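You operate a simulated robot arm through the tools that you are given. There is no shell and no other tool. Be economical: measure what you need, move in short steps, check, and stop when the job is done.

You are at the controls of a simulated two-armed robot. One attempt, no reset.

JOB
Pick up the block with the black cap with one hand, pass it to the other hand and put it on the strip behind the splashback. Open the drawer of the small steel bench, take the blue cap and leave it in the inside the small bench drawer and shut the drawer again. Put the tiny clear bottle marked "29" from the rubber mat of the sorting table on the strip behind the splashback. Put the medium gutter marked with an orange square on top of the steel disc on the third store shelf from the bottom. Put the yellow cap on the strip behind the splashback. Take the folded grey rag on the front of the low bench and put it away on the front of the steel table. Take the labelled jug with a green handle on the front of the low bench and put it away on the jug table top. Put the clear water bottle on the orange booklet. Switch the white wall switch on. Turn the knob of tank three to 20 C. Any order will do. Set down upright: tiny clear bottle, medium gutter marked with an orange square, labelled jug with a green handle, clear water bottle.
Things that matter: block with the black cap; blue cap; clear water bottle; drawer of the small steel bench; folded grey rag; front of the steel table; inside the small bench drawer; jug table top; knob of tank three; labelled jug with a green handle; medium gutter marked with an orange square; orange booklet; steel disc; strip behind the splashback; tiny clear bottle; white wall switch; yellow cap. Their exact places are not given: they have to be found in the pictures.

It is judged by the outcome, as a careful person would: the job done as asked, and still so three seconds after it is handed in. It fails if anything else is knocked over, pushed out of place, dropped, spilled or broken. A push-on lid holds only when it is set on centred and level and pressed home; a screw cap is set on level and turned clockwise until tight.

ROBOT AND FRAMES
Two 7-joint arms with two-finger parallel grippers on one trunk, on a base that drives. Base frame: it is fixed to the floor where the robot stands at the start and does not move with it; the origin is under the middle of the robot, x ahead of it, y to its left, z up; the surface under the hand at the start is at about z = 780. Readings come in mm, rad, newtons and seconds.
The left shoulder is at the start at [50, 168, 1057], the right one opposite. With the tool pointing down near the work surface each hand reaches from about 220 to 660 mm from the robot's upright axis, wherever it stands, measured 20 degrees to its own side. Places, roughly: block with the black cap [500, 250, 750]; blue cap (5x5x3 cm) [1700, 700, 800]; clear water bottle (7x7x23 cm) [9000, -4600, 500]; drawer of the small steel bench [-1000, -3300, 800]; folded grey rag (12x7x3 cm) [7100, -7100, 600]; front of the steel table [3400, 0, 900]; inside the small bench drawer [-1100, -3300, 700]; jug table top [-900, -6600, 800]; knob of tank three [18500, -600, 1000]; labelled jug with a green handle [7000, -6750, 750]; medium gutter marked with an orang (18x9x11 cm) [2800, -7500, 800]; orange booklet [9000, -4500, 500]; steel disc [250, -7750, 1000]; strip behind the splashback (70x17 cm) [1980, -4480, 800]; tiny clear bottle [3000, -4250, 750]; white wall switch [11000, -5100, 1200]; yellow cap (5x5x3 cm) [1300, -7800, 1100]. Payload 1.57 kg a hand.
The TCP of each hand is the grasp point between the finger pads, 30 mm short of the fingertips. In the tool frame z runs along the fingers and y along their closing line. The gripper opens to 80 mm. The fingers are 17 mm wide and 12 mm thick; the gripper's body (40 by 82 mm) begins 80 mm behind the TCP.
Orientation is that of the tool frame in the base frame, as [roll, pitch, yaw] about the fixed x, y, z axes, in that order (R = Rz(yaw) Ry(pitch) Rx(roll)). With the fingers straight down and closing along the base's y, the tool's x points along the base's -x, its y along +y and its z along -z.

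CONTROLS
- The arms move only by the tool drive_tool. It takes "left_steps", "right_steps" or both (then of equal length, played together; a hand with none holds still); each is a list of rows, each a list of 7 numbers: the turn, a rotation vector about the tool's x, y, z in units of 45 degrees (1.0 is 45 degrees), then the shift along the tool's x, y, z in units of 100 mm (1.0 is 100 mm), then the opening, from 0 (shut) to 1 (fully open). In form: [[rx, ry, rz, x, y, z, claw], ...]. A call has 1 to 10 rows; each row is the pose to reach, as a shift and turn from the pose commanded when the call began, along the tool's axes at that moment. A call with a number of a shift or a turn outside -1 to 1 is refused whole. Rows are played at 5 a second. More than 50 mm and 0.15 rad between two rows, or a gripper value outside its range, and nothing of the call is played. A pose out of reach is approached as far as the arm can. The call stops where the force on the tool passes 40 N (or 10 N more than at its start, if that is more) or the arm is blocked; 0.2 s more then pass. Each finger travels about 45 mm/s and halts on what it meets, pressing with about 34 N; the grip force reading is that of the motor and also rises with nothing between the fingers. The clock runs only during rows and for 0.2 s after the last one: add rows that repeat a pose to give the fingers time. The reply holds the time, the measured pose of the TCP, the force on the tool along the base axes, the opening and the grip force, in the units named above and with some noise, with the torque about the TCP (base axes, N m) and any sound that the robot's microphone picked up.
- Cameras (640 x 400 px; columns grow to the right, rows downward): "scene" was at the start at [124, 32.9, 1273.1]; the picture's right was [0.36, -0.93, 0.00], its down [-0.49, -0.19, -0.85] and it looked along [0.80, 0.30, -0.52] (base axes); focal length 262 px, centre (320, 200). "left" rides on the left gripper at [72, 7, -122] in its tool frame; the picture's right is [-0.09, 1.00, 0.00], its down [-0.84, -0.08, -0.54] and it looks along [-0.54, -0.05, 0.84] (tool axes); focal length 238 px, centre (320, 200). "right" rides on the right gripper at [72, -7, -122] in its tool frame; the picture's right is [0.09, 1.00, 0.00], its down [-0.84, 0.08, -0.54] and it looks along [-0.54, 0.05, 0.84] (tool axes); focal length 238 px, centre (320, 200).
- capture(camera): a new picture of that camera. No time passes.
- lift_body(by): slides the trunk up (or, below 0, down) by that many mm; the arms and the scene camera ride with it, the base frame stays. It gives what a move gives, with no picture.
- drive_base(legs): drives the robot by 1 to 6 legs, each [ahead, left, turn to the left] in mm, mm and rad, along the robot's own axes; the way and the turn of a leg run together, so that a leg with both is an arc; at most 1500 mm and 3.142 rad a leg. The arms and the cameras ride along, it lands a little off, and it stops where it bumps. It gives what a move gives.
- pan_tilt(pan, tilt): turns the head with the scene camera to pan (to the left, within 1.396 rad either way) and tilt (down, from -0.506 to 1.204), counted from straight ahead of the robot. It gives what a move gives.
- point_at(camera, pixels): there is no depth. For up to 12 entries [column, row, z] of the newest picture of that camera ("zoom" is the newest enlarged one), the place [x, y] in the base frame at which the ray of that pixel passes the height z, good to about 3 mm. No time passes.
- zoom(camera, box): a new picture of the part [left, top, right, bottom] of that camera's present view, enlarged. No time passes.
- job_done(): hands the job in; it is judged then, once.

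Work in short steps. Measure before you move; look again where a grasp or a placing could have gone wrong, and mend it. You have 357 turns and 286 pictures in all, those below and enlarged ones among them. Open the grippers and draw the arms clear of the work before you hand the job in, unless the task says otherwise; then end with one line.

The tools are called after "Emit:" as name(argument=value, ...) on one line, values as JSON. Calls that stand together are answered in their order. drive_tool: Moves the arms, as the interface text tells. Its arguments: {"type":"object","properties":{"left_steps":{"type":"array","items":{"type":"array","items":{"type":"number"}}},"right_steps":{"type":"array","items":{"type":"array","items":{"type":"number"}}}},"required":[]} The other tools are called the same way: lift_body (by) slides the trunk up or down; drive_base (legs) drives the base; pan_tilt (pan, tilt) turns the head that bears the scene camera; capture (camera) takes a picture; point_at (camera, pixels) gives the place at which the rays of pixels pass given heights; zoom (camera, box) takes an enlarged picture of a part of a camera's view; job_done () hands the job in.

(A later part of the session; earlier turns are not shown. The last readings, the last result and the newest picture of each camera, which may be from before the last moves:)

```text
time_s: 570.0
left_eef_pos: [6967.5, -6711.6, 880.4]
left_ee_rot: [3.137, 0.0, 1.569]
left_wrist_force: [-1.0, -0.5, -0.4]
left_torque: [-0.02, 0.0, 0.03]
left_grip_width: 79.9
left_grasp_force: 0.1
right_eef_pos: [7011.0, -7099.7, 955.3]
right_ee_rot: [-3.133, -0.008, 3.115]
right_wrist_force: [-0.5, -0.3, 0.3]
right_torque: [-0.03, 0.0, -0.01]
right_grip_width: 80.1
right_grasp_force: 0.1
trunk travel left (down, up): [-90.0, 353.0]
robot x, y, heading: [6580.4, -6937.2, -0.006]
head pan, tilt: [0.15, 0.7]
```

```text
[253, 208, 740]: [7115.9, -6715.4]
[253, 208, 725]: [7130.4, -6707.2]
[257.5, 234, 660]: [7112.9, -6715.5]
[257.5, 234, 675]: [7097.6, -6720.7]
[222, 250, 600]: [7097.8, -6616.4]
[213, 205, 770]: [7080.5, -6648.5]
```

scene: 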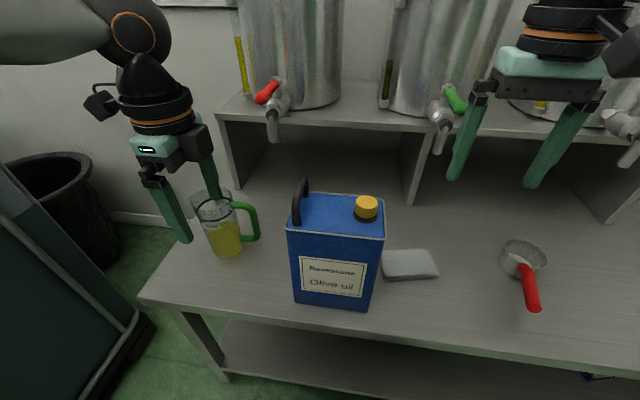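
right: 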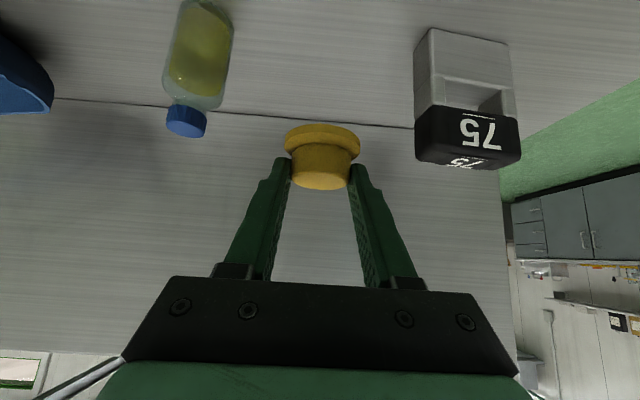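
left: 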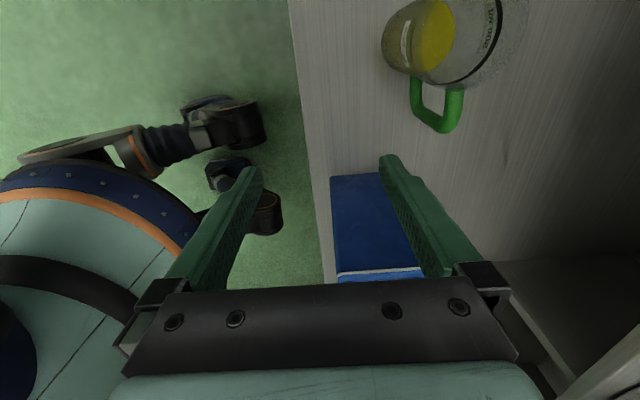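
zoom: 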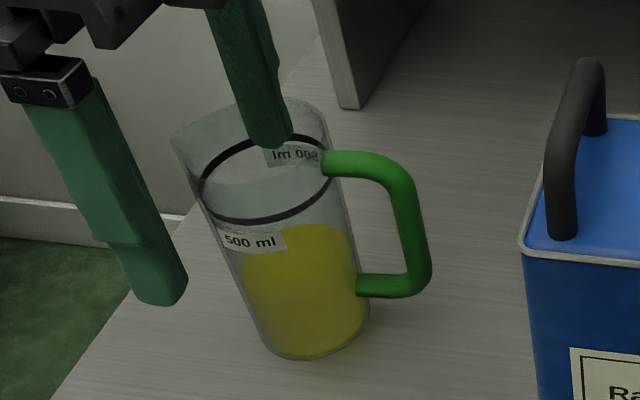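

Handle bar at [7097,-6721], z 673–755. I move the left hand over it, check, then descend.

Emit:
drive_tool(left_steps=[[0, 0, 0, -0.03, 0.4, 0, 1], [0, 0, 0, -0.06, 0.8, 0, 1], [0, 0, 0, -0.094, 1, 0, 1]])

Emit:
drive_tool(left_steps=[[0, 0, 0, 0, 0.295, 0, 1], [0, 0, 0, 0, 0.295, 0.3, 1], [0, 0, 0, 0, 0.295, 0.6, 1], [0, 0, 0, 0, 0.295, 0.6, 1]])

Emit:
capture(camera="left")

Emit:
zoom(camera="scene", box=[150, 100, 310, 270])

```text
time_s: 570.8
left_eef_pos: [7066.3, -6721.2, 878.3]
left_ee_rot: [3.138, -0.002, 1.567]
left_wrist_force: [-0.1, -0.7, 0.3]
left_torque: [-0.01, 0.01, 0.0]
left_grip_width: 80.2
left_grasp_force: 0.0
right_eef_pos: [7011.3, -7100.6, 955.6]
right_ee_rot: [-3.135, -0.006, 3.114]
right_wrist_force: [-0.2, 0.3, -0.3]
right_torque: [-0.01, 0.01, -0.01]
right_grip_width: 79.9
right_grasp_force: 0.0
trunk travel left (down, up): [-90.0, 353.0]
robot x, y, heading: [6589.4, -6938.0, -0.004]
head pan, tilt: [0.15, 0.7]
```

```text
time_s: 571.8
left_eef_pos: [7095.4, -6722.3, 817.7]
left_ee_rot: [3.139, -0.001, 1.57]
left_wrist_force: [-0.2, 0.0, -0.2]
left_torque: [-0.02, -0.01, -0.01]
left_grip_width: 80.2
left_grasp_force: 0.1
right_eef_pos: [7011.7, -7100.1, 955.3]
right_ee_rot: [-3.135, -0.007, 3.113]
right_wrist_force: [1.0, -0.7, 0.5]
right_torque: [0.0, -0.01, 0.0]
right_grip_width: 80.0
right_grasp_force: 0.1
trunk travel left (down, up): [-90.0, 353.0]
robot x, y, heading: [6583.4, -6941.0, -0.005]
head pan, tilt: [0.15, 0.7]
```

```text
119 pictures are left
```

left: 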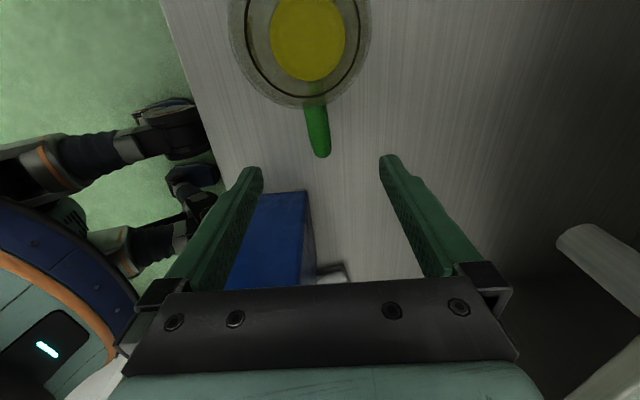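

```text
2.35 times, centred on (230, 185) of scene
```

zoom: 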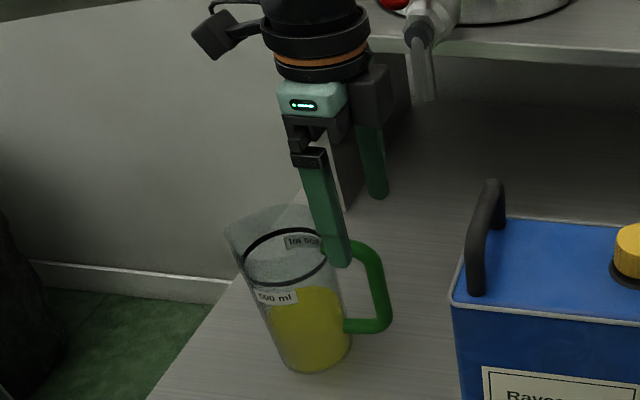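

Handle is centred between the fingers. I go down 92 mm and close.

Emit:
drive_tool(left_steps=[[0, 0, 0, 0.03, 0, 0.4, 1], [0, 0, 0, 0.03, 0, 0.7, 1], [0, 0, 0, 0.03, 0, 0.92, 1], [0, 0, 0, 0.03, 0, 0.92, 1]])

Emit:
capture(camera="left")

Emit:
zoom(camera="scene", box=[150, 100, 310, 270])

```text
time_s: 572.8
left_eef_pos: [7096.4, -6717.8, 724.9]
left_ee_rot: [3.139, -0.003, 1.567]
left_wrist_force: [-0.1, -0.5, -0.1]
left_torque: [-0.01, 0.01, 0.0]
left_grip_width: 80.1
left_grasp_force: 0.0
right_eef_pos: [7010.7, -7098.4, 955.1]
right_ee_rot: [-3.134, -0.007, 3.113]
right_wrist_force: [1.1, -0.7, 0.6]
right_torque: [-0.03, -0.05, 0.0]
right_grip_width: 80.3
right_grasp_force: 0.0
trunk travel left (down, up): [-90.0, 353.0]
robot x, y, heading: [6588.0, -6942.0, -0.008]
head pan, tilt: [0.15, 0.7]
```

```text
117 pictures are left
```

left: 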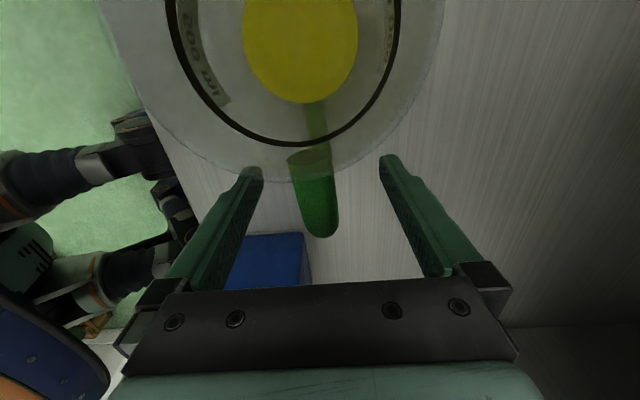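

```text
2.35 times, centred on (230, 185) of scene
```

zoom: 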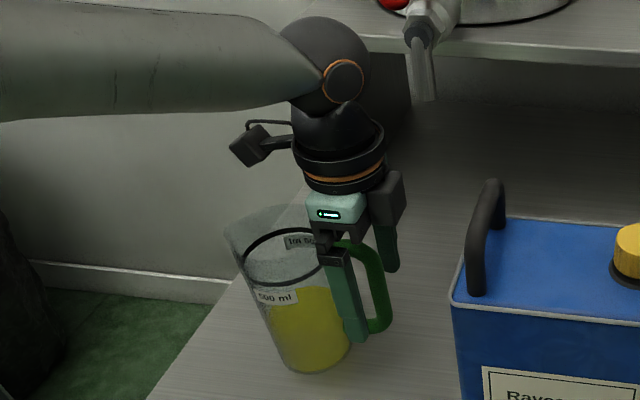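

The bar lies at the pads. I close.

Emit:
drive_tool(left_steps=[[0, 0, 0, -0.02, 0, 0, 0.6], [0, 0, 0, -0.02, 0, 0, 0.3], [0, 0, 0, -0.02, 0, 0, 0], [0, 0, 0, -0.02, 0, 0, 0], [0, 0, 0, -0.02, 0, 0, 0], [0, 0, 0, -0.02, 0, 0, 0], [0, 0, 0, -0.02, 0, 0, 0], [0, 0, 0, -0.02, 0, 0, 0]])

Emit:
lift_body(by=15)

Emit:
zoom(camera="scene", box=[150, 100, 310, 270])

```text
time_s: 574.6
left_eef_pos: [7096.3, -6721.2, 725.4]
left_ee_rot: [3.14, -0.003, 1.567]
left_wrist_force: [-1.5, 0.3, 0.7]
left_torque: [0.07, 0.03, 0.04]
left_grip_width: 15.5
left_grasp_force: 30.6
right_eef_pos: [7009.9, -7099.4, 955.6]
right_ee_rot: [-3.135, -0.006, 3.115]
right_wrist_force: [0.6, -0.1, -0.4]
right_torque: [-0.02, 0.0, -0.01]
right_grip_width: 80.1
right_grasp_force: 0.1
trunk travel left (down, up): [-90.0, 353.0]
robot x, y, heading: [6584.9, -6937.3, -0.003]
head pan, tilt: [0.15, 0.7]
```

```text
time_s: 575.3
left_eef_pos: [7096.9, -6720.6, 739.3]
left_ee_rot: [3.141, -0.002, 1.566]
left_wrist_force: [0.4, 0.4, -2.5]
left_torque: [-0.13, 0.0, 0.02]
left_grip_width: 15.4
left_grasp_force: 31.3
right_eef_pos: [7011.5, -7099.1, 969.8]
right_ee_rot: [-3.135, -0.006, 3.112]
right_wrist_force: [-0.7, 1.3, 0.2]
right_torque: [0.02, -0.01, 0.02]
right_grip_width: 80.0
right_grasp_force: 0.1
trunk travel left (down, up): [-105.0, 338.0]
robot x, y, heading: [6585.6, -6936.2, -0.005]
head pan, tilt: [0.15, 0.7]
```

```text
2.35 times, centred on (230, 185) of scene
```

zoom: 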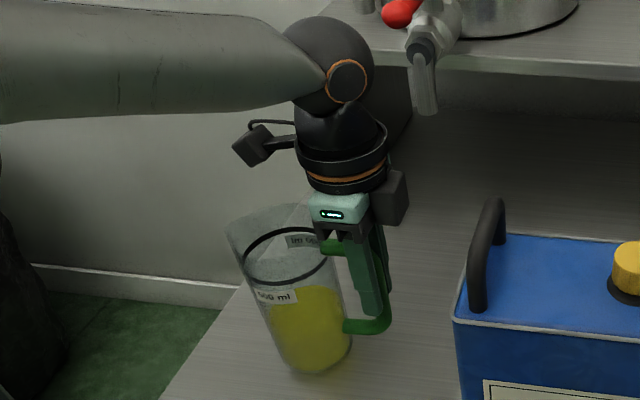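

It carries 2.5 N. I lift another 60 mm and check that the jug hangs upright.

Emit:
lift_body(by=60)

Emit:
capture(camera="scene")

Emit:
zoom(camera="scene", box=[150, 130, 310, 300])

```text
time_s: 576.3
left_eef_pos: [7096.4, -6720.8, 800.2]
left_ee_rot: [3.14, -0.001, 1.567]
left_wrist_force: [-0.1, 0.3, -3.0]
left_torque: [-0.18, -0.02, 0.02]
left_grip_width: 15.3
left_grasp_force: 31.2
right_eef_pos: [7011.6, -7100.3, 1030.0]
right_ee_rot: [-3.133, -0.008, 3.113]
right_wrist_force: [0.3, -0.5, 0.2]
right_torque: [0.02, -0.02, 0.02]
right_grip_width: 79.9
right_grasp_force: 0.0
trunk travel left (down, up): [-165.0, 278.0]
robot x, y, heading: [6585.1, -6937.0, -0.01]
head pan, tilt: [0.15, 0.7]
```

```text
114 pictures are left
```

scene: 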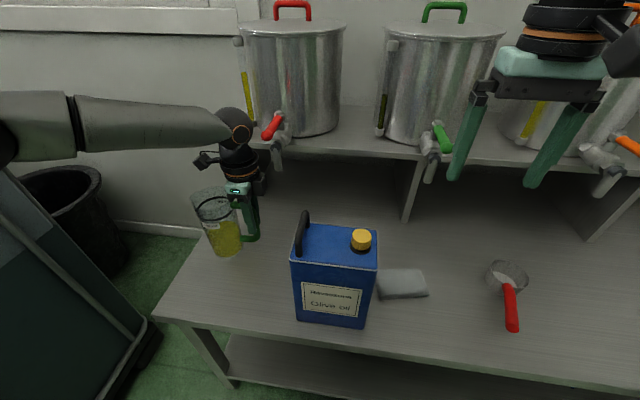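

```text
2.35 times, centred on (230, 215) of scene
```

zoom: 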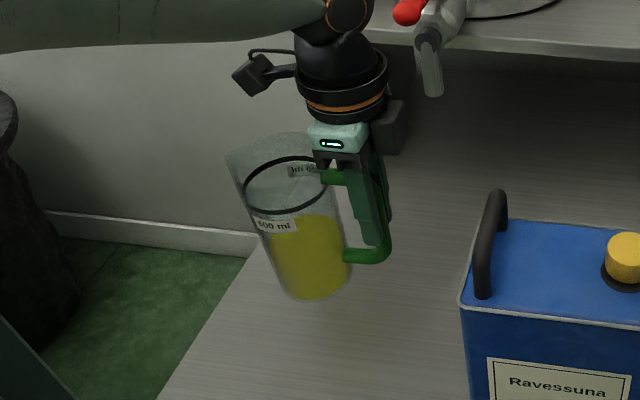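

The jug hangs upright (3 N, steady). For the rag I turn the right hand by -90 degrees (camera away from the can) and look down on it.

Emit:
drive_tool(right_steps=[[0, 0, -0.17, 0, 0, 0, 1], [0, 0, -0.34, 0, 0, 0, 1], [0, 0, -0.51, 0, 0, 0, 1], [0, 0, -0.68, 0, 0, 0, 1], [0, 0, -0.84, 0, 0, 0, 1], [0, 0, -1, 0, 0, 0, 1]])

Emit:
drive_tool(right_steps=[[0, 0, -0.17, 0, 0, 0, 1], [0, 0, -0.34, 0, 0, 0, 1], [0, 0, -0.51, 0, 0, 0, 1], [0, 0, -0.68, 0, 0, 0, 1], [0, 0, -0.84, 0, 0, 0, 1], [0, 0, -1, 0, 0, 0, 1]])

Emit:
zoom(camera="scene", box=[340, 240, 460, 320])

Emit:
capture(camera="right")

```text
time_s: 577.7
left_eef_pos: [7097.0, -6721.2, 800.2]
left_ee_rot: [3.141, -0.002, 1.566]
left_wrist_force: [0.7, -0.1, -2.9]
left_torque: [-0.16, -0.01, 0.03]
left_grip_width: 15.8
left_grasp_force: 30.5
right_eef_pos: [7011.1, -7099.4, 1030.8]
right_ee_rot: [-3.141, -0.008, -2.382]
right_wrist_force: [-1.2, 0.7, -0.1]
right_torque: [-0.04, 0.01, -0.04]
right_grip_width: 79.9
right_grasp_force: 0.0
trunk travel left (down, up): [-165.0, 278.0]
robot x, y, heading: [6585.1, -6937.0, -0.002]
head pan, tilt: [0.15, 0.7]
```

```text
time_s: 579.1
left_eef_pos: [7096.0, -6720.7, 799.8]
left_ee_rot: [3.141, -0.002, 1.567]
left_wrist_force: [0.8, 0.2, -2.5]
left_torque: [-0.15, -0.02, 0.0]
left_grip_width: 15.6
left_grasp_force: 30.9
right_eef_pos: [6888.2, -7033.7, 992.7]
right_ee_rot: [3.137, -0.004, -1.604]
right_wrist_force: [0.2, 1.0, -0.3]
right_torque: [-0.01, 0.0, 0.0]
right_grip_width: 79.8
right_grasp_force: 0.0
right hand out of reach, approached as far as the arm can: row 2, 3, 4, 5, 6
trunk travel left (down, up): [-165.0, 278.0]
robot x, y, heading: [6586.2, -6937.8, -0.002]
head pan, tilt: [0.15, 0.7]
```

```text
5.00 times, centred on (400, 280) of scene
```

zoom: 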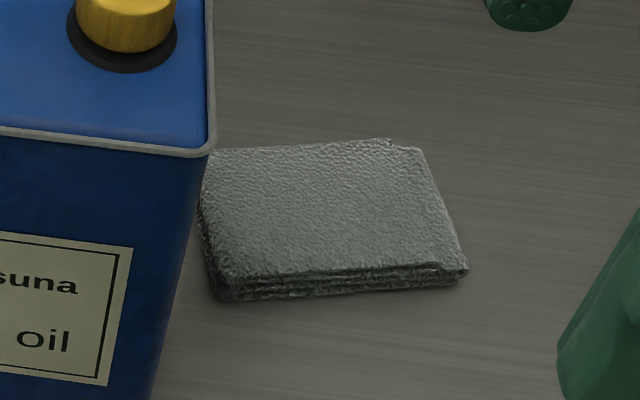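

```text
111 pictures are left
```

right: 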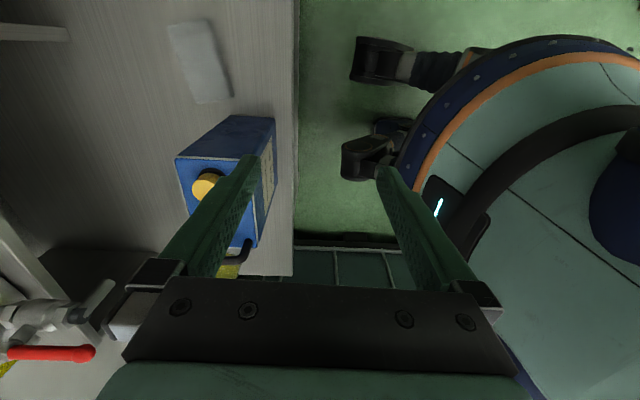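

Emit:
point_at(camera="zoom", pixels=[[208, 155, 626], [425, 150, 626], [468, 268, 626], [222, 278, 626], [222, 300, 600], [458, 285, 600]])

Emit:
point_at(camera="right", pixels=[[170, 25, 626], [208, 20, 626], [232, 95, 626], [192, 103, 626]])

```text
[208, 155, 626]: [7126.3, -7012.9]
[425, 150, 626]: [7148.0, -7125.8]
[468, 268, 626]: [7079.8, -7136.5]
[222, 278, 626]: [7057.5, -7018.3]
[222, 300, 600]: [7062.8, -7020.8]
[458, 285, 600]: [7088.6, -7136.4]
```

```text
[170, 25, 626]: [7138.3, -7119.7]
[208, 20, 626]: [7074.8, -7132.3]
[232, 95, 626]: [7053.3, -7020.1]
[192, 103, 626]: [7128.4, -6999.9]
```

Rag: centre [7101,-7071], long axis along (0.165,-0.986), 72 mm wide. This yaw limits reach, so I turn the hand the other way (closing along the rag's width) and will grip 30 mm off-centre to keep the camera clear of the can.

Emit:
drive_tool(right_steps=[[0, 0, 0.17, 0, 0, 0, 1], [0, 0, 0.34, 0, 0, 0, 1], [0, 0, 0.51, 0, 0, 0, 1], [0, 0, 0.68, 0, 0, 0, 1], [0, 0, 0.84, 0, 0, 0, 1], [0, 0, 1, 0, 0, 0, 1]])

Emit:
drive_tool(right_steps=[[0, 0, 0.17, 0.1, 0.2, -0.1, 1], [0, 0, 0.34, 0.2, 0.4, -0.2, 1], [0, 0, 0.51, 0.3, 0.6, -0.3, 1], [0, 0, 0.68, 0.4, 0.8, -0.4, 1], [0, 0, 0.84, 0.4, 0.8, -0.4, 1], [0, 0, 1, 0.4, 0.8, -0.4, 1]])

Emit:
drive_tool(right_steps=[[0, 0, 0.17, 0, 0, 0, 1], [0, 0, 0.34, 0, 0, 0, 1], [0, 0, 0.51, 0, 0, 0, 1], [0, 0, 0.68, 0, 0, 0, 1], [0, 0, 0.84, 0, 0, 0, 1], [0, 0, 1, 0, 0, 0, 1]])

Emit:
drive_tool(right_steps=[[0, 0, 0.17, 0, 0, 0, 1], [0, 0, 0.34, 0, 0, 0, 1], [0, 0, 0.51, 0, 0, 0, 1], [0, 0, 0.68, 0, 0, 0, 1], [0, 0, 0.746, 0, 0, 0, 1]])

Emit:
capture(camera="right")

```text
time_s: 580.5
left_eef_pos: [7096.4, -6721.9, 800.2]
left_ee_rot: [3.14, -0.002, 1.566]
left_wrist_force: [0.6, -0.9, -2.6]
left_torque: [-0.16, -0.02, 0.02]
left_grip_width: 15.4
left_grasp_force: 31.0
right_eef_pos: [6884.8, -7032.7, 987.8]
right_ee_rot: [-3.141, -0.009, -2.387]
right_wrist_force: [0.4, -0.3, 0.1]
right_torque: [0.02, 0.01, 0.01]
right_grip_width: 80.1
right_grasp_force: 0.1
trunk travel left (down, up): [-165.0, 278.0]
robot x, y, heading: [6586.9, -6937.9, -0.006]
head pan, tilt: [0.15, 0.7]
```

```text
time_s: 581.9
left_eef_pos: [7096.3, -6721.0, 799.5]
left_ee_rot: [3.139, -0.002, 1.566]
left_wrist_force: [-0.6, 0.0, -2.2]
left_torque: [-0.19, -0.01, -0.02]
left_grip_width: 15.3
left_grasp_force: 31.1
right_eef_pos: [6800.5, -7000.5, 1028.9]
right_ee_rot: [-3.135, -0.006, 3.11]
right_wrist_force: [0.4, -0.4, -0.5]
right_torque: [0.0, -0.03, 0.0]
right_grip_width: 80.0
right_grasp_force: 0.1
trunk travel left (down, up): [-165.0, 278.0]
robot x, y, heading: [6587.4, -6937.8, -0.007]
head pan, tilt: [0.15, 0.7]
```

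```text
time_s: 583.3
left_eef_pos: [7095.8, -6720.0, 799.0]
left_ee_rot: [3.14, -0.001, 1.568]
left_wrist_force: [-0.8, 0.4, -3.6]
left_torque: [-0.21, -0.02, 0.0]
left_grip_width: 15.6
left_grasp_force: 31.2
right_eef_pos: [6802.1, -7001.8, 1028.3]
right_ee_rot: [-3.132, 0.001, 2.323]
right_wrist_force: [-0.9, -0.5, -0.2]
right_torque: [-0.01, -0.01, 0.03]
right_grip_width: 80.0
right_grasp_force: 0.0
trunk travel left (down, up): [-165.0, 278.0]
robot x, y, heading: [6587.3, -6941.5, -0.008]
head pan, tilt: [0.15, 0.7]
```

```text
time_s: 584.5
left_eef_pos: [7095.9, -6720.1, 800.4]
left_ee_rot: [3.141, -0.002, 1.566]
left_wrist_force: [0.0, 0.8, -3.0]
left_torque: [-0.18, 0.02, -0.03]
left_grip_width: 15.5
left_grasp_force: 31.4
right_eef_pos: [6801.4, -7001.2, 1029.2]
right_ee_rot: [-3.134, 0.006, 1.741]
right_wrist_force: [-0.6, 0.0, 0.9]
right_torque: [0.01, -0.01, 0.02]
right_grip_width: 80.0
right_grasp_force: 0.1
trunk travel left (down, up): [-165.0, 278.0]
robot x, y, heading: [6588.4, -6938.4, -0.007]
head pan, tilt: [0.15, 0.7]
```

```text
110 pictures are left
```

right: 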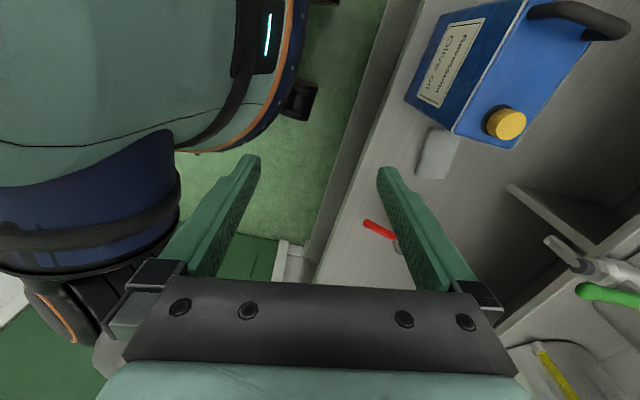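

I move the right hand above the rag's grip point [7106,-7101] at height.

Emit:
drive_tool(right_steps=[[0, 0, 0, -0.17, 0.33, 0, 1], [0, 0, 0, -0.34, 0.66, 0, 1], [0, 0, 0, -0.5, 1, 0, 1]])

Emit:
drive_tool(right_steps=[[0, 0, 0, -0.17, 0.33, 0, 1], [0, 0, 0, -0.34, 0.66, 0, 1], [0, 0, 0, -0.5, 1, 0, 1]])

Emit:
drive_tool(right_steps=[[0, 0, 0, -0.17, 0.33, 0.2, 1], [0, 0, 0, -0.34, 0.66, 0.4, 1], [0, 0, 0, -0.5, 0.84, 0.7, 1], [0, 0, 0, -0.5, 0.84, 1, 1], [0, 0, 0, -0.5, 0.84, 1, 1]])

Emit:
capture(camera="right")

```text
time_s: 585.3
left_eef_pos: [7096.2, -6721.8, 799.9]
left_ee_rot: [3.14, -0.002, 1.568]
left_wrist_force: [-0.7, 0.1, -2.7]
left_torque: [-0.18, -0.03, 0.0]
left_grip_width: 15.4
left_grasp_force: 31.3
right_eef_pos: [6908.9, -7035.0, 1029.7]
right_ee_rot: [-3.135, 0.008, 1.741]
right_wrist_force: [0.6, -0.5, 0.7]
right_torque: [0.0, -0.02, 0.03]
right_grip_width: 80.2
right_grasp_force: 0.0
trunk travel left (down, up): [-165.0, 278.0]
robot x, y, heading: [6586.1, -6935.9, -0.009]
head pan, tilt: [0.15, 0.7]
```

```text
time_s: 586.1
left_eef_pos: [7096.6, -6720.7, 800.2]
left_ee_rot: [-3.142, -0.002, 1.567]
left_wrist_force: [0.7, -0.8, -2.0]
left_torque: [-0.18, -0.02, 0.0]
left_grip_width: 15.5
left_grasp_force: 31.5
right_eef_pos: [7016.1, -7065.8, 1027.6]
right_ee_rot: [-3.133, 0.007, 1.743]
right_wrist_force: [0.7, 0.9, -1.0]
right_torque: [0.0, -0.01, -0.01]
right_grip_width: 80.2
right_grasp_force: 0.1
trunk travel left (down, up): [-165.0, 278.0]
robot x, y, heading: [6586.6, -6938.2, -0.005]
head pan, tilt: [0.15, 0.7]
```

```text
time_s: 587.3
left_eef_pos: [7096.1, -6721.7, 799.8]
left_ee_rot: [-3.142, -0.002, 1.567]
left_wrist_force: [-0.8, -0.8, -3.1]
left_torque: [-0.16, 0.02, 0.0]
left_grip_width: 15.5
left_grasp_force: 30.8
right_eef_pos: [7106.6, -7103.3, 926.7]
right_ee_rot: [-3.133, 0.006, 1.742]
right_wrist_force: [-0.3, -0.3, -0.4]
right_torque: [0.0, -0.01, -0.01]
right_grip_width: 79.9
right_grasp_force: 0.0
trunk travel left (down, up): [-165.0, 278.0]
robot x, y, heading: [6586.5, -6934.6, -0.003]
head pan, tilt: [0.15, 0.7]
```

```text
109 pictures are left
```

right: 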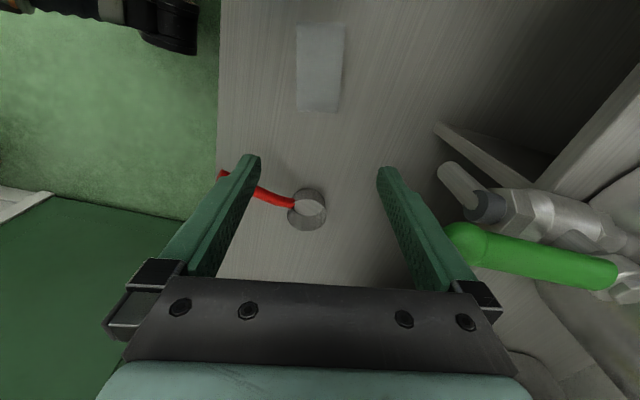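

Rag edges are parallel to the fingers. I refine its centre line.

Emit:
point_at(camera="right", pixels=[[297, 30, 624], [345, 27, 624], [296, 106, 624], [340, 110, 624], [297, 90, 612], [341, 92, 612]])

```text
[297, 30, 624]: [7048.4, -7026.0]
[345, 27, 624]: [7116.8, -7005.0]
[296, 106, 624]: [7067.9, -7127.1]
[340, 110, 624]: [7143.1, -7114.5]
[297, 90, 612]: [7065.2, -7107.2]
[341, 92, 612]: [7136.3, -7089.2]
```

I shift 3.5 mm, and go down in stages, watching for contact with the rag's edges.

Emit:
drive_tool(right_steps=[[0, 0, -0.02, 0, -0.035, 0.3, 1], [0, 0, -0.02, 0, -0.035, 0.65, 1], [0, 0, -0.02, 0, -0.035, 1, 1]])

Emit:
drive_tool(right_steps=[[0, 0, 0, 0, 0, 0.4, 1], [0, 0, 0, 0, 0, 0.8, 1], [0, 0, 0, 0, 0, 1, 1], [0, 0, 0, 0, 0, 1, 1]])

Emit:
capture(camera="right")

Emit:
capture(camera="scene")

```text
time_s: 588.1
left_eef_pos: [7097.1, -6721.2, 800.8]
left_ee_rot: [3.142, -0.001, 1.568]
left_wrist_force: [0.2, 0.4, -3.5]
left_torque: [-0.17, -0.02, -0.01]
left_grip_width: 15.6
left_grasp_force: 30.9
right_eef_pos: [7101.7, -7106.5, 825.9]
right_ee_rot: [-3.134, 0.006, 1.757]
right_wrist_force: [-0.3, 0.0, -0.1]
right_torque: [0.0, 0.01, 0.01]
right_grip_width: 80.2
right_grasp_force: 0.1
trunk travel left (down, up): [-165.0, 278.0]
robot x, y, heading: [6592.7, -6935.1, -0.005]
head pan, tilt: [0.15, 0.7]
```

```text
time_s: 589.1
left_eef_pos: [7096.5, -6719.3, 800.6]
left_ee_rot: [3.139, 0.0, 1.567]
left_wrist_force: [1.2, 0.2, -2.3]
left_torque: [-0.18, 0.0, -0.02]
left_grip_width: 15.3
left_grasp_force: 31.4
right_eef_pos: [7102.8, -7103.1, 729.5]
right_ee_rot: [-3.135, 0.005, 1.758]
right_wrist_force: [0.3, 0.1, 0.4]
right_torque: [0.02, -0.03, 0.02]
right_grip_width: 79.9
right_grasp_force: 0.0
trunk travel left (down, up): [-165.0, 278.0]
robot x, y, heading: [6588.9, -6940.1, -0.007]
head pan, tilt: [0.15, 0.7]
```

```text
108 pictures are left
```

right: 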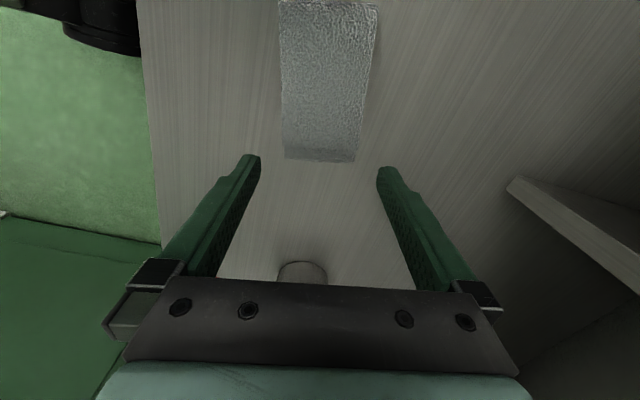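

```text
107 pictures are left
```

scene: 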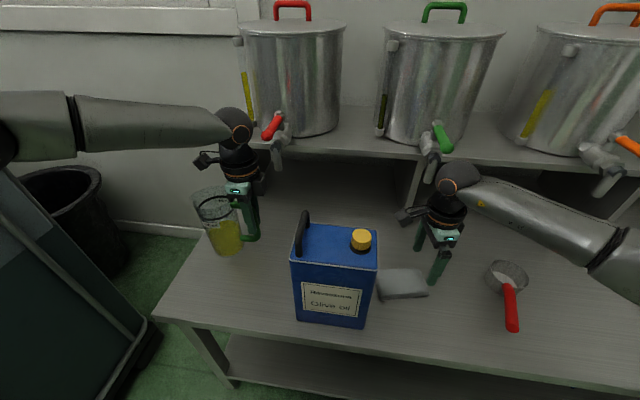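

Width about 73 mm of 80; I trim +2 mm and +2.7 degrees, and descend to just below the rag's top.

Emit:
drive_tool(right_steps=[[0, 0, 0.06, 0.08, 0.02, 0, 1], [0, 0, 0.06, 0.08, 0.02, 0.3, 1], [0, 0, 0.06, 0.08, 0.02, 0.6, 1], [0, 0, 0.06, 0.08, 0.02, 0.7, 1], [0, 0, 0.06, 0.08, 0.02, 0.7, 1]])

Emit:
capture(camera="right")

```text
time_s: 590.3
left_eef_pos: [7096.9, -6720.8, 800.8]
left_ee_rot: [3.14, -0.002, 1.568]
left_wrist_force: [0.0, 1.2, -2.7]
left_torque: [-0.14, 0.01, 0.03]
left_grip_width: 15.3
left_grasp_force: 31.2
right_eef_pos: [7102.2, -7095.8, 657.8]
right_ee_rot: [-3.135, 0.005, 1.712]
right_wrist_force: [0.6, 0.1, 0.4]
right_torque: [0.04, 0.0, -0.01]
right_grip_width: 79.9
right_grasp_force: 0.1
trunk travel left (down, up): [-165.0, 278.0]
robot x, y, heading: [6587.1, -6935.1, -0.006]
head pan, tilt: [0.15, 0.7]
```

```text
106 pictures are left
```

right: 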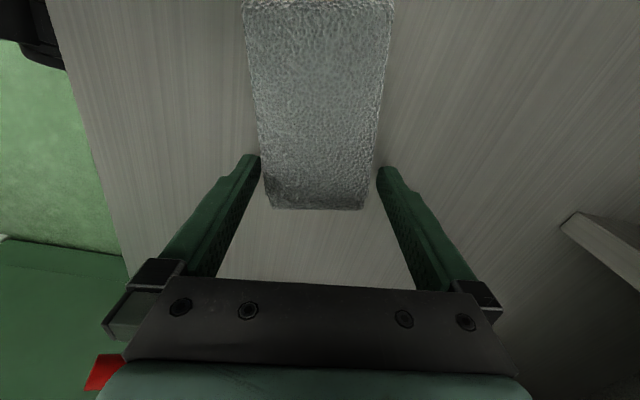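

No contact; the fingers appear to straddle the rag already. I lower 6 mm more with force check and close.

Emit:
drive_tool(right_steps=[[0, 0, 0, 0, 0, 0.03, 1], [0, 0, 0, 0, 0, 0.06, 1], [0, 0, 0, 0, 0, 0.06, 0.8], [0, 0, 0, 0, 0, 0.06, 0.5], [0, 0, 0, 0, 0, 0.06, 0.2], [0, 0, 0, 0, 0, 0.06, 0], [0, 0, 0, 0, 0, 0.06, 0]])

Emit:
capture(camera="right")

```text
time_s: 591.9
left_eef_pos: [7096.7, -6721.1, 800.2]
left_ee_rot: [3.14, -0.001, 1.57]
left_wrist_force: [-0.2, -0.2, -3.0]
left_torque: [-0.13, -0.02, -0.01]
left_grip_width: 15.8
left_grasp_force: 31.3
right_eef_pos: [7102.4, -7096.7, 652.9]
right_ee_rot: [-3.136, 0.006, 1.711]
right_wrist_force: [0.1, 0.4, -0.3]
right_torque: [-0.05, -0.02, 0.03]
right_grip_width: 68.4
right_grasp_force: 34.0
trunk travel left (down, up): [-165.0, 278.0]
robot x, y, heading: [6589.3, -6937.4, -0.007]
head pan, tilt: [0.15, 0.7]
```

```text
105 pictures are left
```

right: 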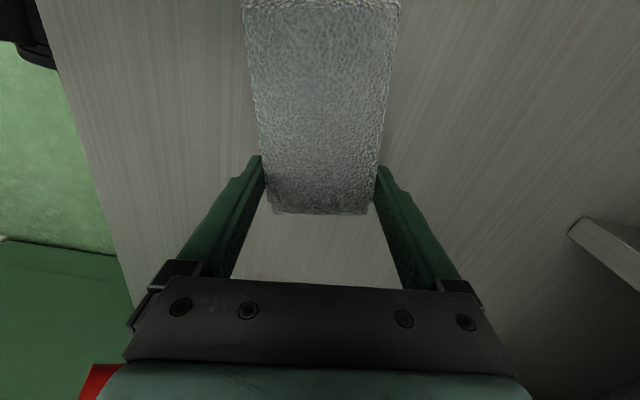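

Rag gripped (68.4 mm wide). I lift with the trunk 180 mm and look.

Emit:
lift_body(by=60)

Emit:
capture(camera="right")

Emit:
lift_body(by=170)

Emit:
capture(camera="scene")

```text
time_s: 592.9
left_eef_pos: [7096.2, -6720.7, 859.6]
left_ee_rot: [3.139, -0.002, 1.568]
left_wrist_force: [-0.2, -0.1, -3.0]
left_torque: [-0.18, -0.02, 0.02]
left_grip_width: 15.8
left_grasp_force: 31.0
right_eef_pos: [7102.2, -7096.7, 712.7]
right_ee_rot: [-3.133, 0.004, 1.71]
right_wrist_force: [0.1, 0.5, -0.7]
right_torque: [-0.05, -0.01, -0.06]
right_grip_width: 68.4
right_grasp_force: 34.1
trunk travel left (down, up): [-225.0, 218.0]
robot x, y, heading: [6589.7, -6939.6, -0.006]
head pan, tilt: [0.15, 0.7]
```

```text
104 pictures are left
```

right: 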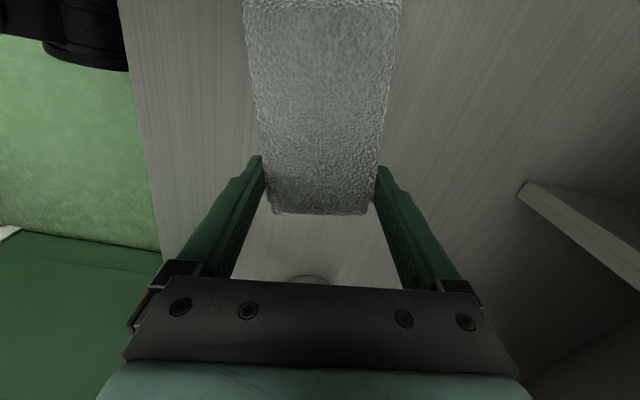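

```text
time_s: 594.8
left_eef_pos: [7096.4, -6720.3, 1030.8]
left_ee_rot: [3.141, -0.003, 1.567]
left_wrist_force: [-0.4, -0.5, -2.4]
left_torque: [-0.16, -0.04, -0.01]
left_grip_width: 15.1
left_grasp_force: 31.1
right_eef_pos: [7102.0, -7096.4, 882.9]
right_ee_rot: [-3.131, 0.007, 1.71]
right_wrist_force: [0.5, -0.9, -0.7]
right_torque: [-0.04, 0.02, 0.01]
right_grip_width: 67.9
right_grasp_force: 33.8
trunk travel left (down, up): [-395.0, 48.0]
robot x, y, heading: [6590.6, -6936.1, -0.01]
head pan, tilt: [0.15, 0.7]
```

```text
103 pictures are left
```

scene: 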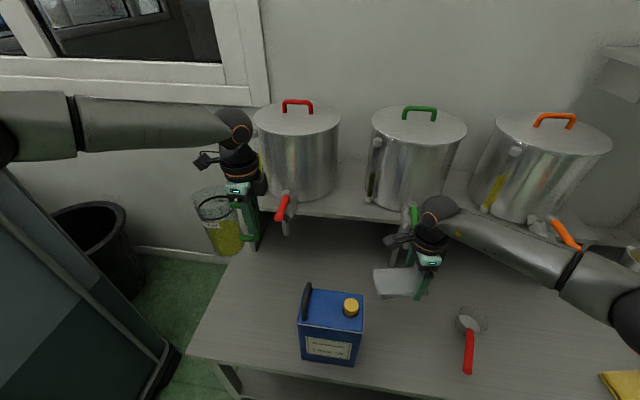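

Both are held. I back out with care (strafing clear of the pallet), back to the open floor, and turn to face -x.

Emit:
drive_base(legs=[[-300, 0, 0.006], [0, 240, 0], [-1050, 0, 0], [-1000, 0, 0], [0, 900, 0], [0, 0, 3.1415]])

Emit:
pan_tilt(pan=0.0, tilt=0.4)

Emit:
capture(camera="scene")

```text
time_s: 624.2
left_eef_pos: [3719.4, -6056.3, 1030.6]
left_ee_rot: [3.14, -0.002, -1.516]
left_wrist_force: [0.0, -0.2, -3.0]
left_torque: [0.18, 0.0, 0.0]
left_grip_width: 15.5
left_grasp_force: 31.3
right_eef_pos: [3693.9, -5681.7, 882.2]
right_ee_rot: [-3.135, 0.007, -1.374]
right_wrist_force: [0.3, 0.6, -0.2]
right_torque: [0.0, -0.01, 0.02]
right_grip_width: 67.0
right_grasp_force: 33.7
trunk travel left (down, up): [-395.0, 48.0]
robot x, y, heading: [4215.3, -5812.2, -3.093]
head pan, tilt: [0.15, 0.7]
```

```text
time_s: 625.0
left_eef_pos: [3719.8, -6056.7, 1030.6]
left_ee_rot: [3.14, -0.001, -1.518]
left_wrist_force: [0.1, -0.6, -2.9]
left_torque: [0.18, 0.01, 0.03]
left_grip_width: 15.4
left_grasp_force: 31.6
right_eef_pos: [3693.3, -5682.3, 882.9]
right_ee_rot: [-3.134, 0.006, -1.377]
right_wrist_force: [0.3, 0.2, -0.5]
right_torque: [0.07, 0.03, -0.01]
right_grip_width: 67.0
right_grasp_force: 33.7
trunk travel left (down, up): [-395.0, 48.0]
robot x, y, heading: [4212.9, -5813.6, -3.086]
head pan, tilt: [0.0, 0.4]
```

```text
102 pictures are left
```

scene: 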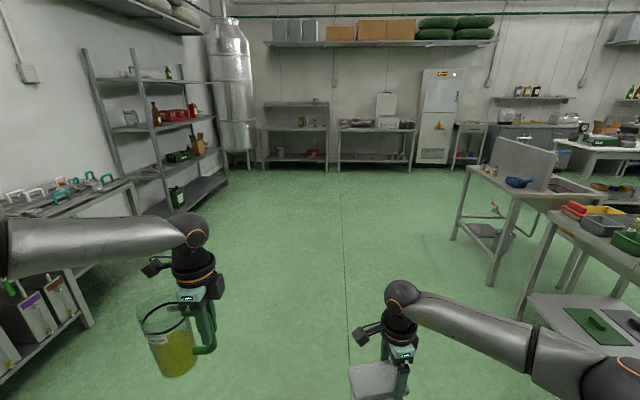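

The jug table must be the one at (295,125). I measure its feet, correct heading and drive 3300 mm ahead.

Emit:
point_at(camera="scene", pixels=[[265, 168, 0], [328, 170, 0], [338, 165, 0], [408, 172, 0]])

Emit:
drive_base(legs=[[0, 0, -0.05], [1500, 0, 0], [1400, 200, 0]])

Emit:
pan_tilt(pan=0.1, tilt=0.4)

Emit:
capture(camera="scene")

```text
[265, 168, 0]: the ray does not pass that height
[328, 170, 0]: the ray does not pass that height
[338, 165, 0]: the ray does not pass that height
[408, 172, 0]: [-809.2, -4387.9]
```

```text
time_s: 639.5
left_eef_pos: [808.7, -6305.0, 1031.0]
left_ee_rot: [3.14, -0.002, -1.554]
left_wrist_force: [-0.5, 0.1, -3.7]
left_torque: [0.15, -0.01, -0.01]
left_grip_width: 15.3
left_grasp_force: 30.9
right_eef_pos: [796.2, -5929.7, 883.2]
right_ee_rot: [-3.132, 0.004, -1.411]
right_wrist_force: [0.6, 0.2, 0.1]
right_torque: [0.03, -0.03, 0.03]
right_grip_width: 66.9
right_grasp_force: 33.9
trunk travel left (down, up): [-395.0, 48.0]
robot x, y, heading: [1315.3, -6079.4, -3.131]
head pan, tilt: [0.0, 0.4]
```

```text
time_s: 640.2
left_eef_pos: [810.0, -6304.7, 1030.1]
left_ee_rot: [3.14, -0.002, -1.556]
left_wrist_force: [0.2, -1.1, -2.7]
left_torque: [0.15, 0.0, -0.02]
left_grip_width: 15.8
left_grasp_force: 31.0
right_eef_pos: [796.0, -5929.2, 883.5]
right_ee_rot: [-3.133, 0.005, -1.413]
right_wrist_force: [0.1, -1.0, -0.7]
right_torque: [0.02, 0.0, 0.0]
right_grip_width: 66.8
right_grasp_force: 34.5
trunk travel left (down, up): [-395.0, 48.0]
robot x, y, heading: [1314.1, -6082.4, -3.127]
head pan, tilt: [0.099, 0.4]
```

```text
101 pictures are left
```

scene: 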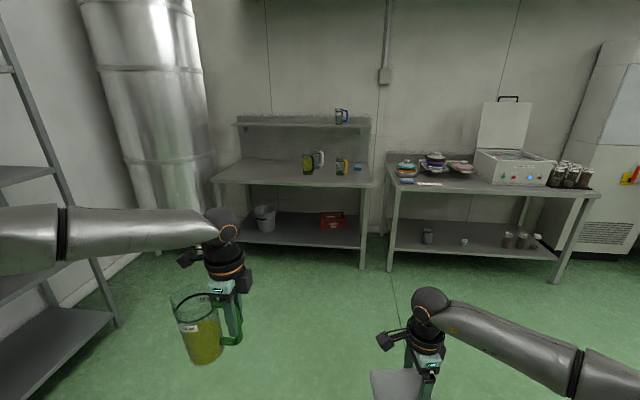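

The jug table is at (293,175) with two jugs on it. I measure its front edge and free spots.

Emit:
point_at(camera="scene", pixels=[[362, 270, 0], [224, 262, 0], [371, 187, 800], [215, 183, 800], [371, 187, 850], [309, 172, 800], [341, 174, 800], [250, 172, 800], [389, 272, 0]])

Emit:
zoom(camera="scene", box=[190, 90, 430, 290])

```text
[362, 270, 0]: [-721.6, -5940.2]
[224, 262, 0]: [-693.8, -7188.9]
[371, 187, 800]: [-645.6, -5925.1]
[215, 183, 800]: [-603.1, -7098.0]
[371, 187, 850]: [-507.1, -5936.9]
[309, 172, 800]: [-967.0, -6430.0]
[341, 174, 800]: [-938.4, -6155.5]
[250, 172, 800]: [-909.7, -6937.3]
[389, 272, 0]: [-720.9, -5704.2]
```

```text
2.00 times, centred on (310, 190) of scene
```

zoom: 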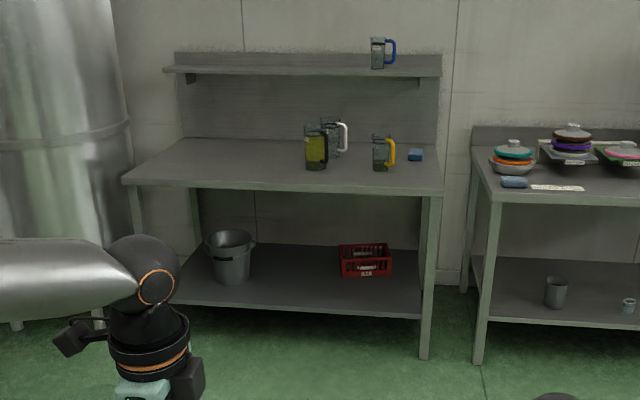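

Table top about z 777, front x about -715, free at y -6600..-7000. I draw the right hand (rag) back and up, then drive so the jug goes to about [-850,-6700].

Emit:
drive_tool(right_steps=[[0, 0, 0, 0, -0.3, -0.3, 0], [0, 0, 0, 0, -0.6, -0.6, 0], [0, 0, 0, 0, -0.9, -0.9, 0], [0, 0, 0, 0, -1, -1, 0]])

Emit:
drive_tool(right_steps=[[0, 0, 0, 0, -0.3, -0.15, 0], [0, 0, 0, 0, -0.6, -0.3, 0], [0, 0, 0, 0, -0.8, -0.4, 0]])

Emit:
drive_base(legs=[[1000, 250, -0.012], [450, 65, 0]])

Emit:
pan_tilt(pan=0.2, tilt=0.6)

Emit:
capture(camera="scene")

```text
time_s: 641.2
left_eef_pos: [810.4, -6304.8, 1031.0]
left_ee_rot: [3.14, -0.002, -1.554]
left_wrist_force: [-0.3, -0.5, -3.2]
left_torque: [0.15, 0.03, -0.02]
left_grip_width: 15.3
left_grasp_force: 31.4
right_eef_pos: [893.4, -5914.6, 982.7]
right_ee_rot: [-3.132, 0.006, -1.41]
right_wrist_force: [0.4, -0.1, 0.0]
right_torque: [-0.01, 0.01, 0.0]
right_grip_width: 67.3
right_grasp_force: 34.1
trunk travel left (down, up): [-395.0, 48.0]
robot x, y, heading: [1310.2, -6082.1, -3.127]
head pan, tilt: [0.099, 0.4]
```

```text
time_s: 642.0
left_eef_pos: [808.7, -6304.7, 1030.3]
left_ee_rot: [3.139, -0.001, -1.556]
left_wrist_force: [0.1, -0.9, -2.4]
left_torque: [0.18, -0.02, -0.03]
left_grip_width: 15.4
left_grasp_force: 30.8
right_eef_pos: [972.5, -5901.2, 1023.6]
right_ee_rot: [-3.132, 0.005, -1.412]
right_wrist_force: [-0.3, -0.2, -0.4]
right_torque: [0.0, 0.02, 0.05]
right_grip_width: 66.7
right_grasp_force: 34.1
trunk travel left (down, up): [-395.0, 48.0]
robot x, y, heading: [1314.0, -6077.9, -3.129]
head pan, tilt: [0.099, 0.4]
```

```text
time_s: 649.7
left_eef_pos: [-657.9, -6586.1, 1030.4]
left_ee_rot: [3.139, -0.002, -1.592]
left_wrist_force: [0.5, -0.5, -3.0]
left_torque: [0.15, -0.05, 0.0]
left_grip_width: 15.8
left_grasp_force: 31.1
right_eef_pos: [-479.6, -6190.3, 1025.0]
right_ee_rot: [-3.133, 0.005, -1.448]
right_wrist_force: [0.5, 0.2, -0.6]
right_torque: [0.04, 0.0, 0.0]
right_grip_width: 67.1
right_grasp_force: 34.3
trunk travel left (down, up): [-395.0, 48.0]
robot x, y, heading: [-143.3, -6378.7, 3.116]
head pan, tilt: [0.099, 0.4]
```

```text
time_s: 650.4
left_eef_pos: [-656.9, -6588.9, 1030.8]
left_ee_rot: [3.14, -0.001, -1.592]
left_wrist_force: [0.6, 0.0, -1.4]
left_torque: [0.17, 0.02, -0.02]
left_grip_width: 15.4
left_grasp_force: 30.9
right_eef_pos: [-478.0, -6191.0, 1022.0]
right_ee_rot: [-3.135, 0.005, -1.449]
right_wrist_force: [0.2, -0.4, -0.3]
right_torque: [0.05, 0.0, 0.02]
right_grip_width: 67.2
right_grasp_force: 34.0
trunk travel left (down, up): [-395.0, 48.0]
robot x, y, heading: [-143.3, -6378.3, 3.117]
head pan, tilt: [0.201, 0.6]
```

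```text
99 pictures are left
```

scene: 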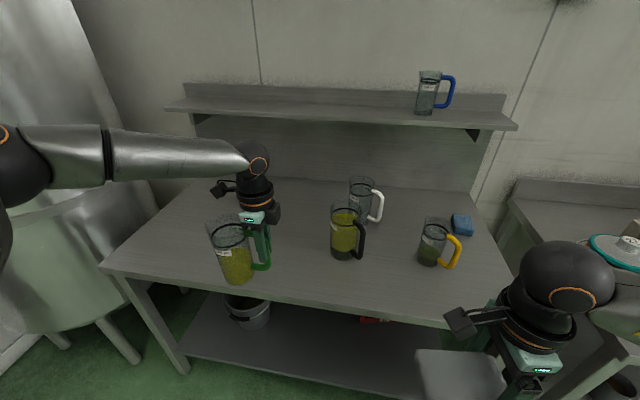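

I measure the table edge and the nearest jug from here.

Emit:
point_at(camera="scene", pixels=[[300, 302, 777], [103, 268, 777], [347, 255, 777], [310, 240, 777], [185, 370, 0], [225, 255, 777], [330, 118, 1100]])

Emit:
drive_base(legs=[[0, 0, 0.024], [190, 20, 0]])

Emit:
capture(camera="scene")

```text
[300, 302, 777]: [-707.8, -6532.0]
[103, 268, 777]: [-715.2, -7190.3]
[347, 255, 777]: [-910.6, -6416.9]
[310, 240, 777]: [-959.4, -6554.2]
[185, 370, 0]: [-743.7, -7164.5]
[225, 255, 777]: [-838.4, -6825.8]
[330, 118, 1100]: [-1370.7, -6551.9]
```

```text
time_s: 652.4
left_eef_pos: [-842.2, -6623.2, 1029.5]
left_ee_rot: [3.141, -0.002, -1.566]
left_wrist_force: [0.3, -0.2, -2.4]
left_torque: [0.13, -0.01, 0.03]
left_grip_width: 15.4
left_grasp_force: 31.3
right_eef_pos: [-676.1, -6221.4, 1023.6]
right_ee_rot: [-3.133, 0.006, -1.421]
right_wrist_force: [-0.1, 0.6, -1.1]
right_torque: [0.0, 0.0, -0.02]
right_grip_width: 67.2
right_grasp_force: 34.3
trunk travel left (down, up): [-395.0, 48.0]
robot x, y, heading: [-335.9, -6401.4, -3.133]
head pan, tilt: [0.201, 0.6]
```

```text
98 pictures are left
```

scene: 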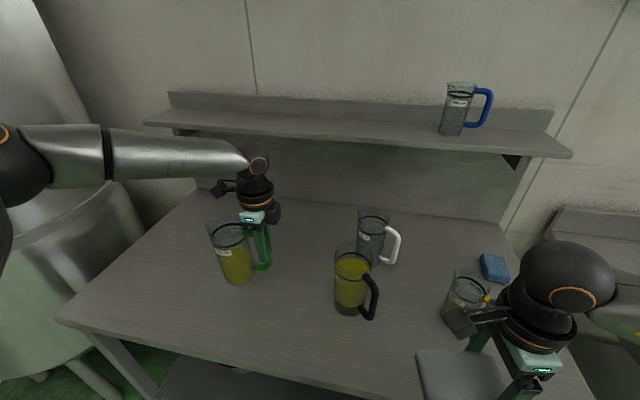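

Position good: jug axis about [-842,-6706]. I lower the trunk 105 mm, then feel down.

Emit:
lift_body(by=-105)

Emit:
zoom(camera="scene", box=[150, 130, 410, 310])

```text
time_s: 653.7
left_eef_pos: [-842.2, -6623.0, 925.5]
left_ee_rot: [3.14, -0.001, -1.565]
left_wrist_force: [0.7, 0.9, -2.8]
left_torque: [0.17, -0.01, 0.01]
left_grip_width: 15.3
left_grasp_force: 31.6
right_eef_pos: [-676.7, -6220.8, 918.6]
right_ee_rot: [-3.136, 0.005, -1.421]
right_wrist_force: [0.8, -0.4, -0.5]
right_torque: [0.05, 0.02, 0.02]
right_grip_width: 66.9
right_grasp_force: 33.6
trunk travel left (down, up): [-290.0, 153.0]
robot x, y, heading: [-335.8, -6402.8, -3.136]
head pan, tilt: [0.201, 0.6]
```

```text
2.22 times, centred on (280, 220) of scene
```

zoom: 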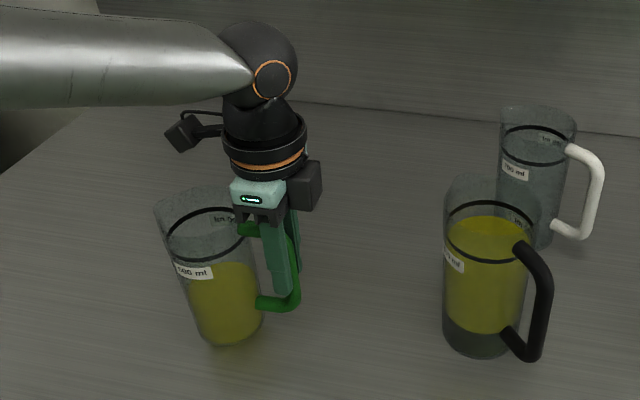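

Emit:
drive_tool(left_steps=[[0, 0, 0, 0, 0, 0.08, 0], [0, 0, 0, 0, 0, 0.15, 0], [0, 0, 0, 0, 0, 0.18, 0], [0, 0, 0, 0, 0, 0.21, 0], [0, 0, 0, 0, 0, 0.21, 0]])

Emit:
drive_tool(left_steps=[[0, 0, 0, 0, 0, 0.03, 0], [0, 0, 0, 0, 0, 0.06, 0], [0, 0, 0, 0, 0, 0.08, 0], [0, 0, 0, 0, 0, 0.08, 0]])

Emit:
zoom(camera="scene", box=[150, 130, 410, 310])

```text
time_s: 654.9
left_eef_pos: [-840.2, -6623.5, 908.1]
left_ee_rot: [3.135, -0.002, -1.564]
left_wrist_force: [-1.1, 1.3, 9.5]
left_torque: [-1.03, -0.08, -0.03]
left_grip_width: 15.6
left_grasp_force: 31.5
left hand out of reach, approached as far as the arm can: row 4, 5
right_eef_pos: [-674.9, -6221.7, 918.6]
right_ee_rot: [-3.136, 0.004, -1.42]
right_wrist_force: [0.2, 0.0, -0.7]
right_torque: [0.02, -0.02, -0.01]
right_grip_width: 66.8
right_grasp_force: 33.5
trunk travel left (down, up): [-290.0, 153.0]
robot x, y, heading: [-333.3, -6402.6, -3.134]
head pan, tilt: [0.201, 0.6]
```

```text
time_s: 655.9
left_eef_pos: [-837.9, -6623.3, 903.0]
left_ee_rot: [3.129, 0.003, -1.566]
left_wrist_force: [-3.7, 10.4, 24.8]
left_torque: [-0.4, -0.06, -0.06]
left_grip_width: 15.3
left_grasp_force: 31.1
right_eef_pos: [-673.7, -6219.3, 919.5]
right_ee_rot: [-3.137, 0.004, -1.42]
right_wrist_force: [0.7, -0.6, -2.9]
right_torque: [0.03, -0.01, 0.01]
right_grip_width: 66.7
right_grasp_force: 34.6
trunk travel left (down, up): [-290.0, 153.0]
robot x, y, heading: [-337.7, -6402.9, -3.134]
head pan, tilt: [0.201, 0.6]
```

```text
2.22 times, centred on (280, 220) of scene
```

zoom: 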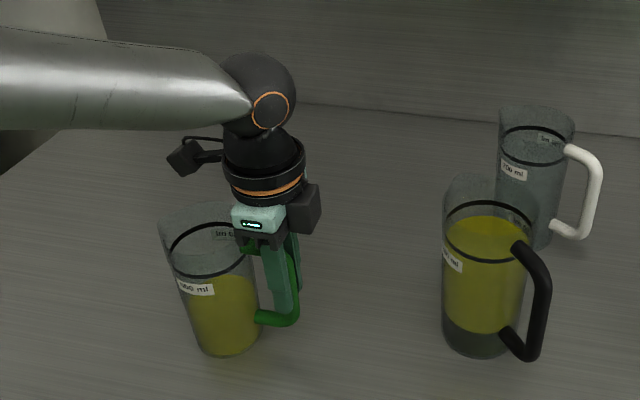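

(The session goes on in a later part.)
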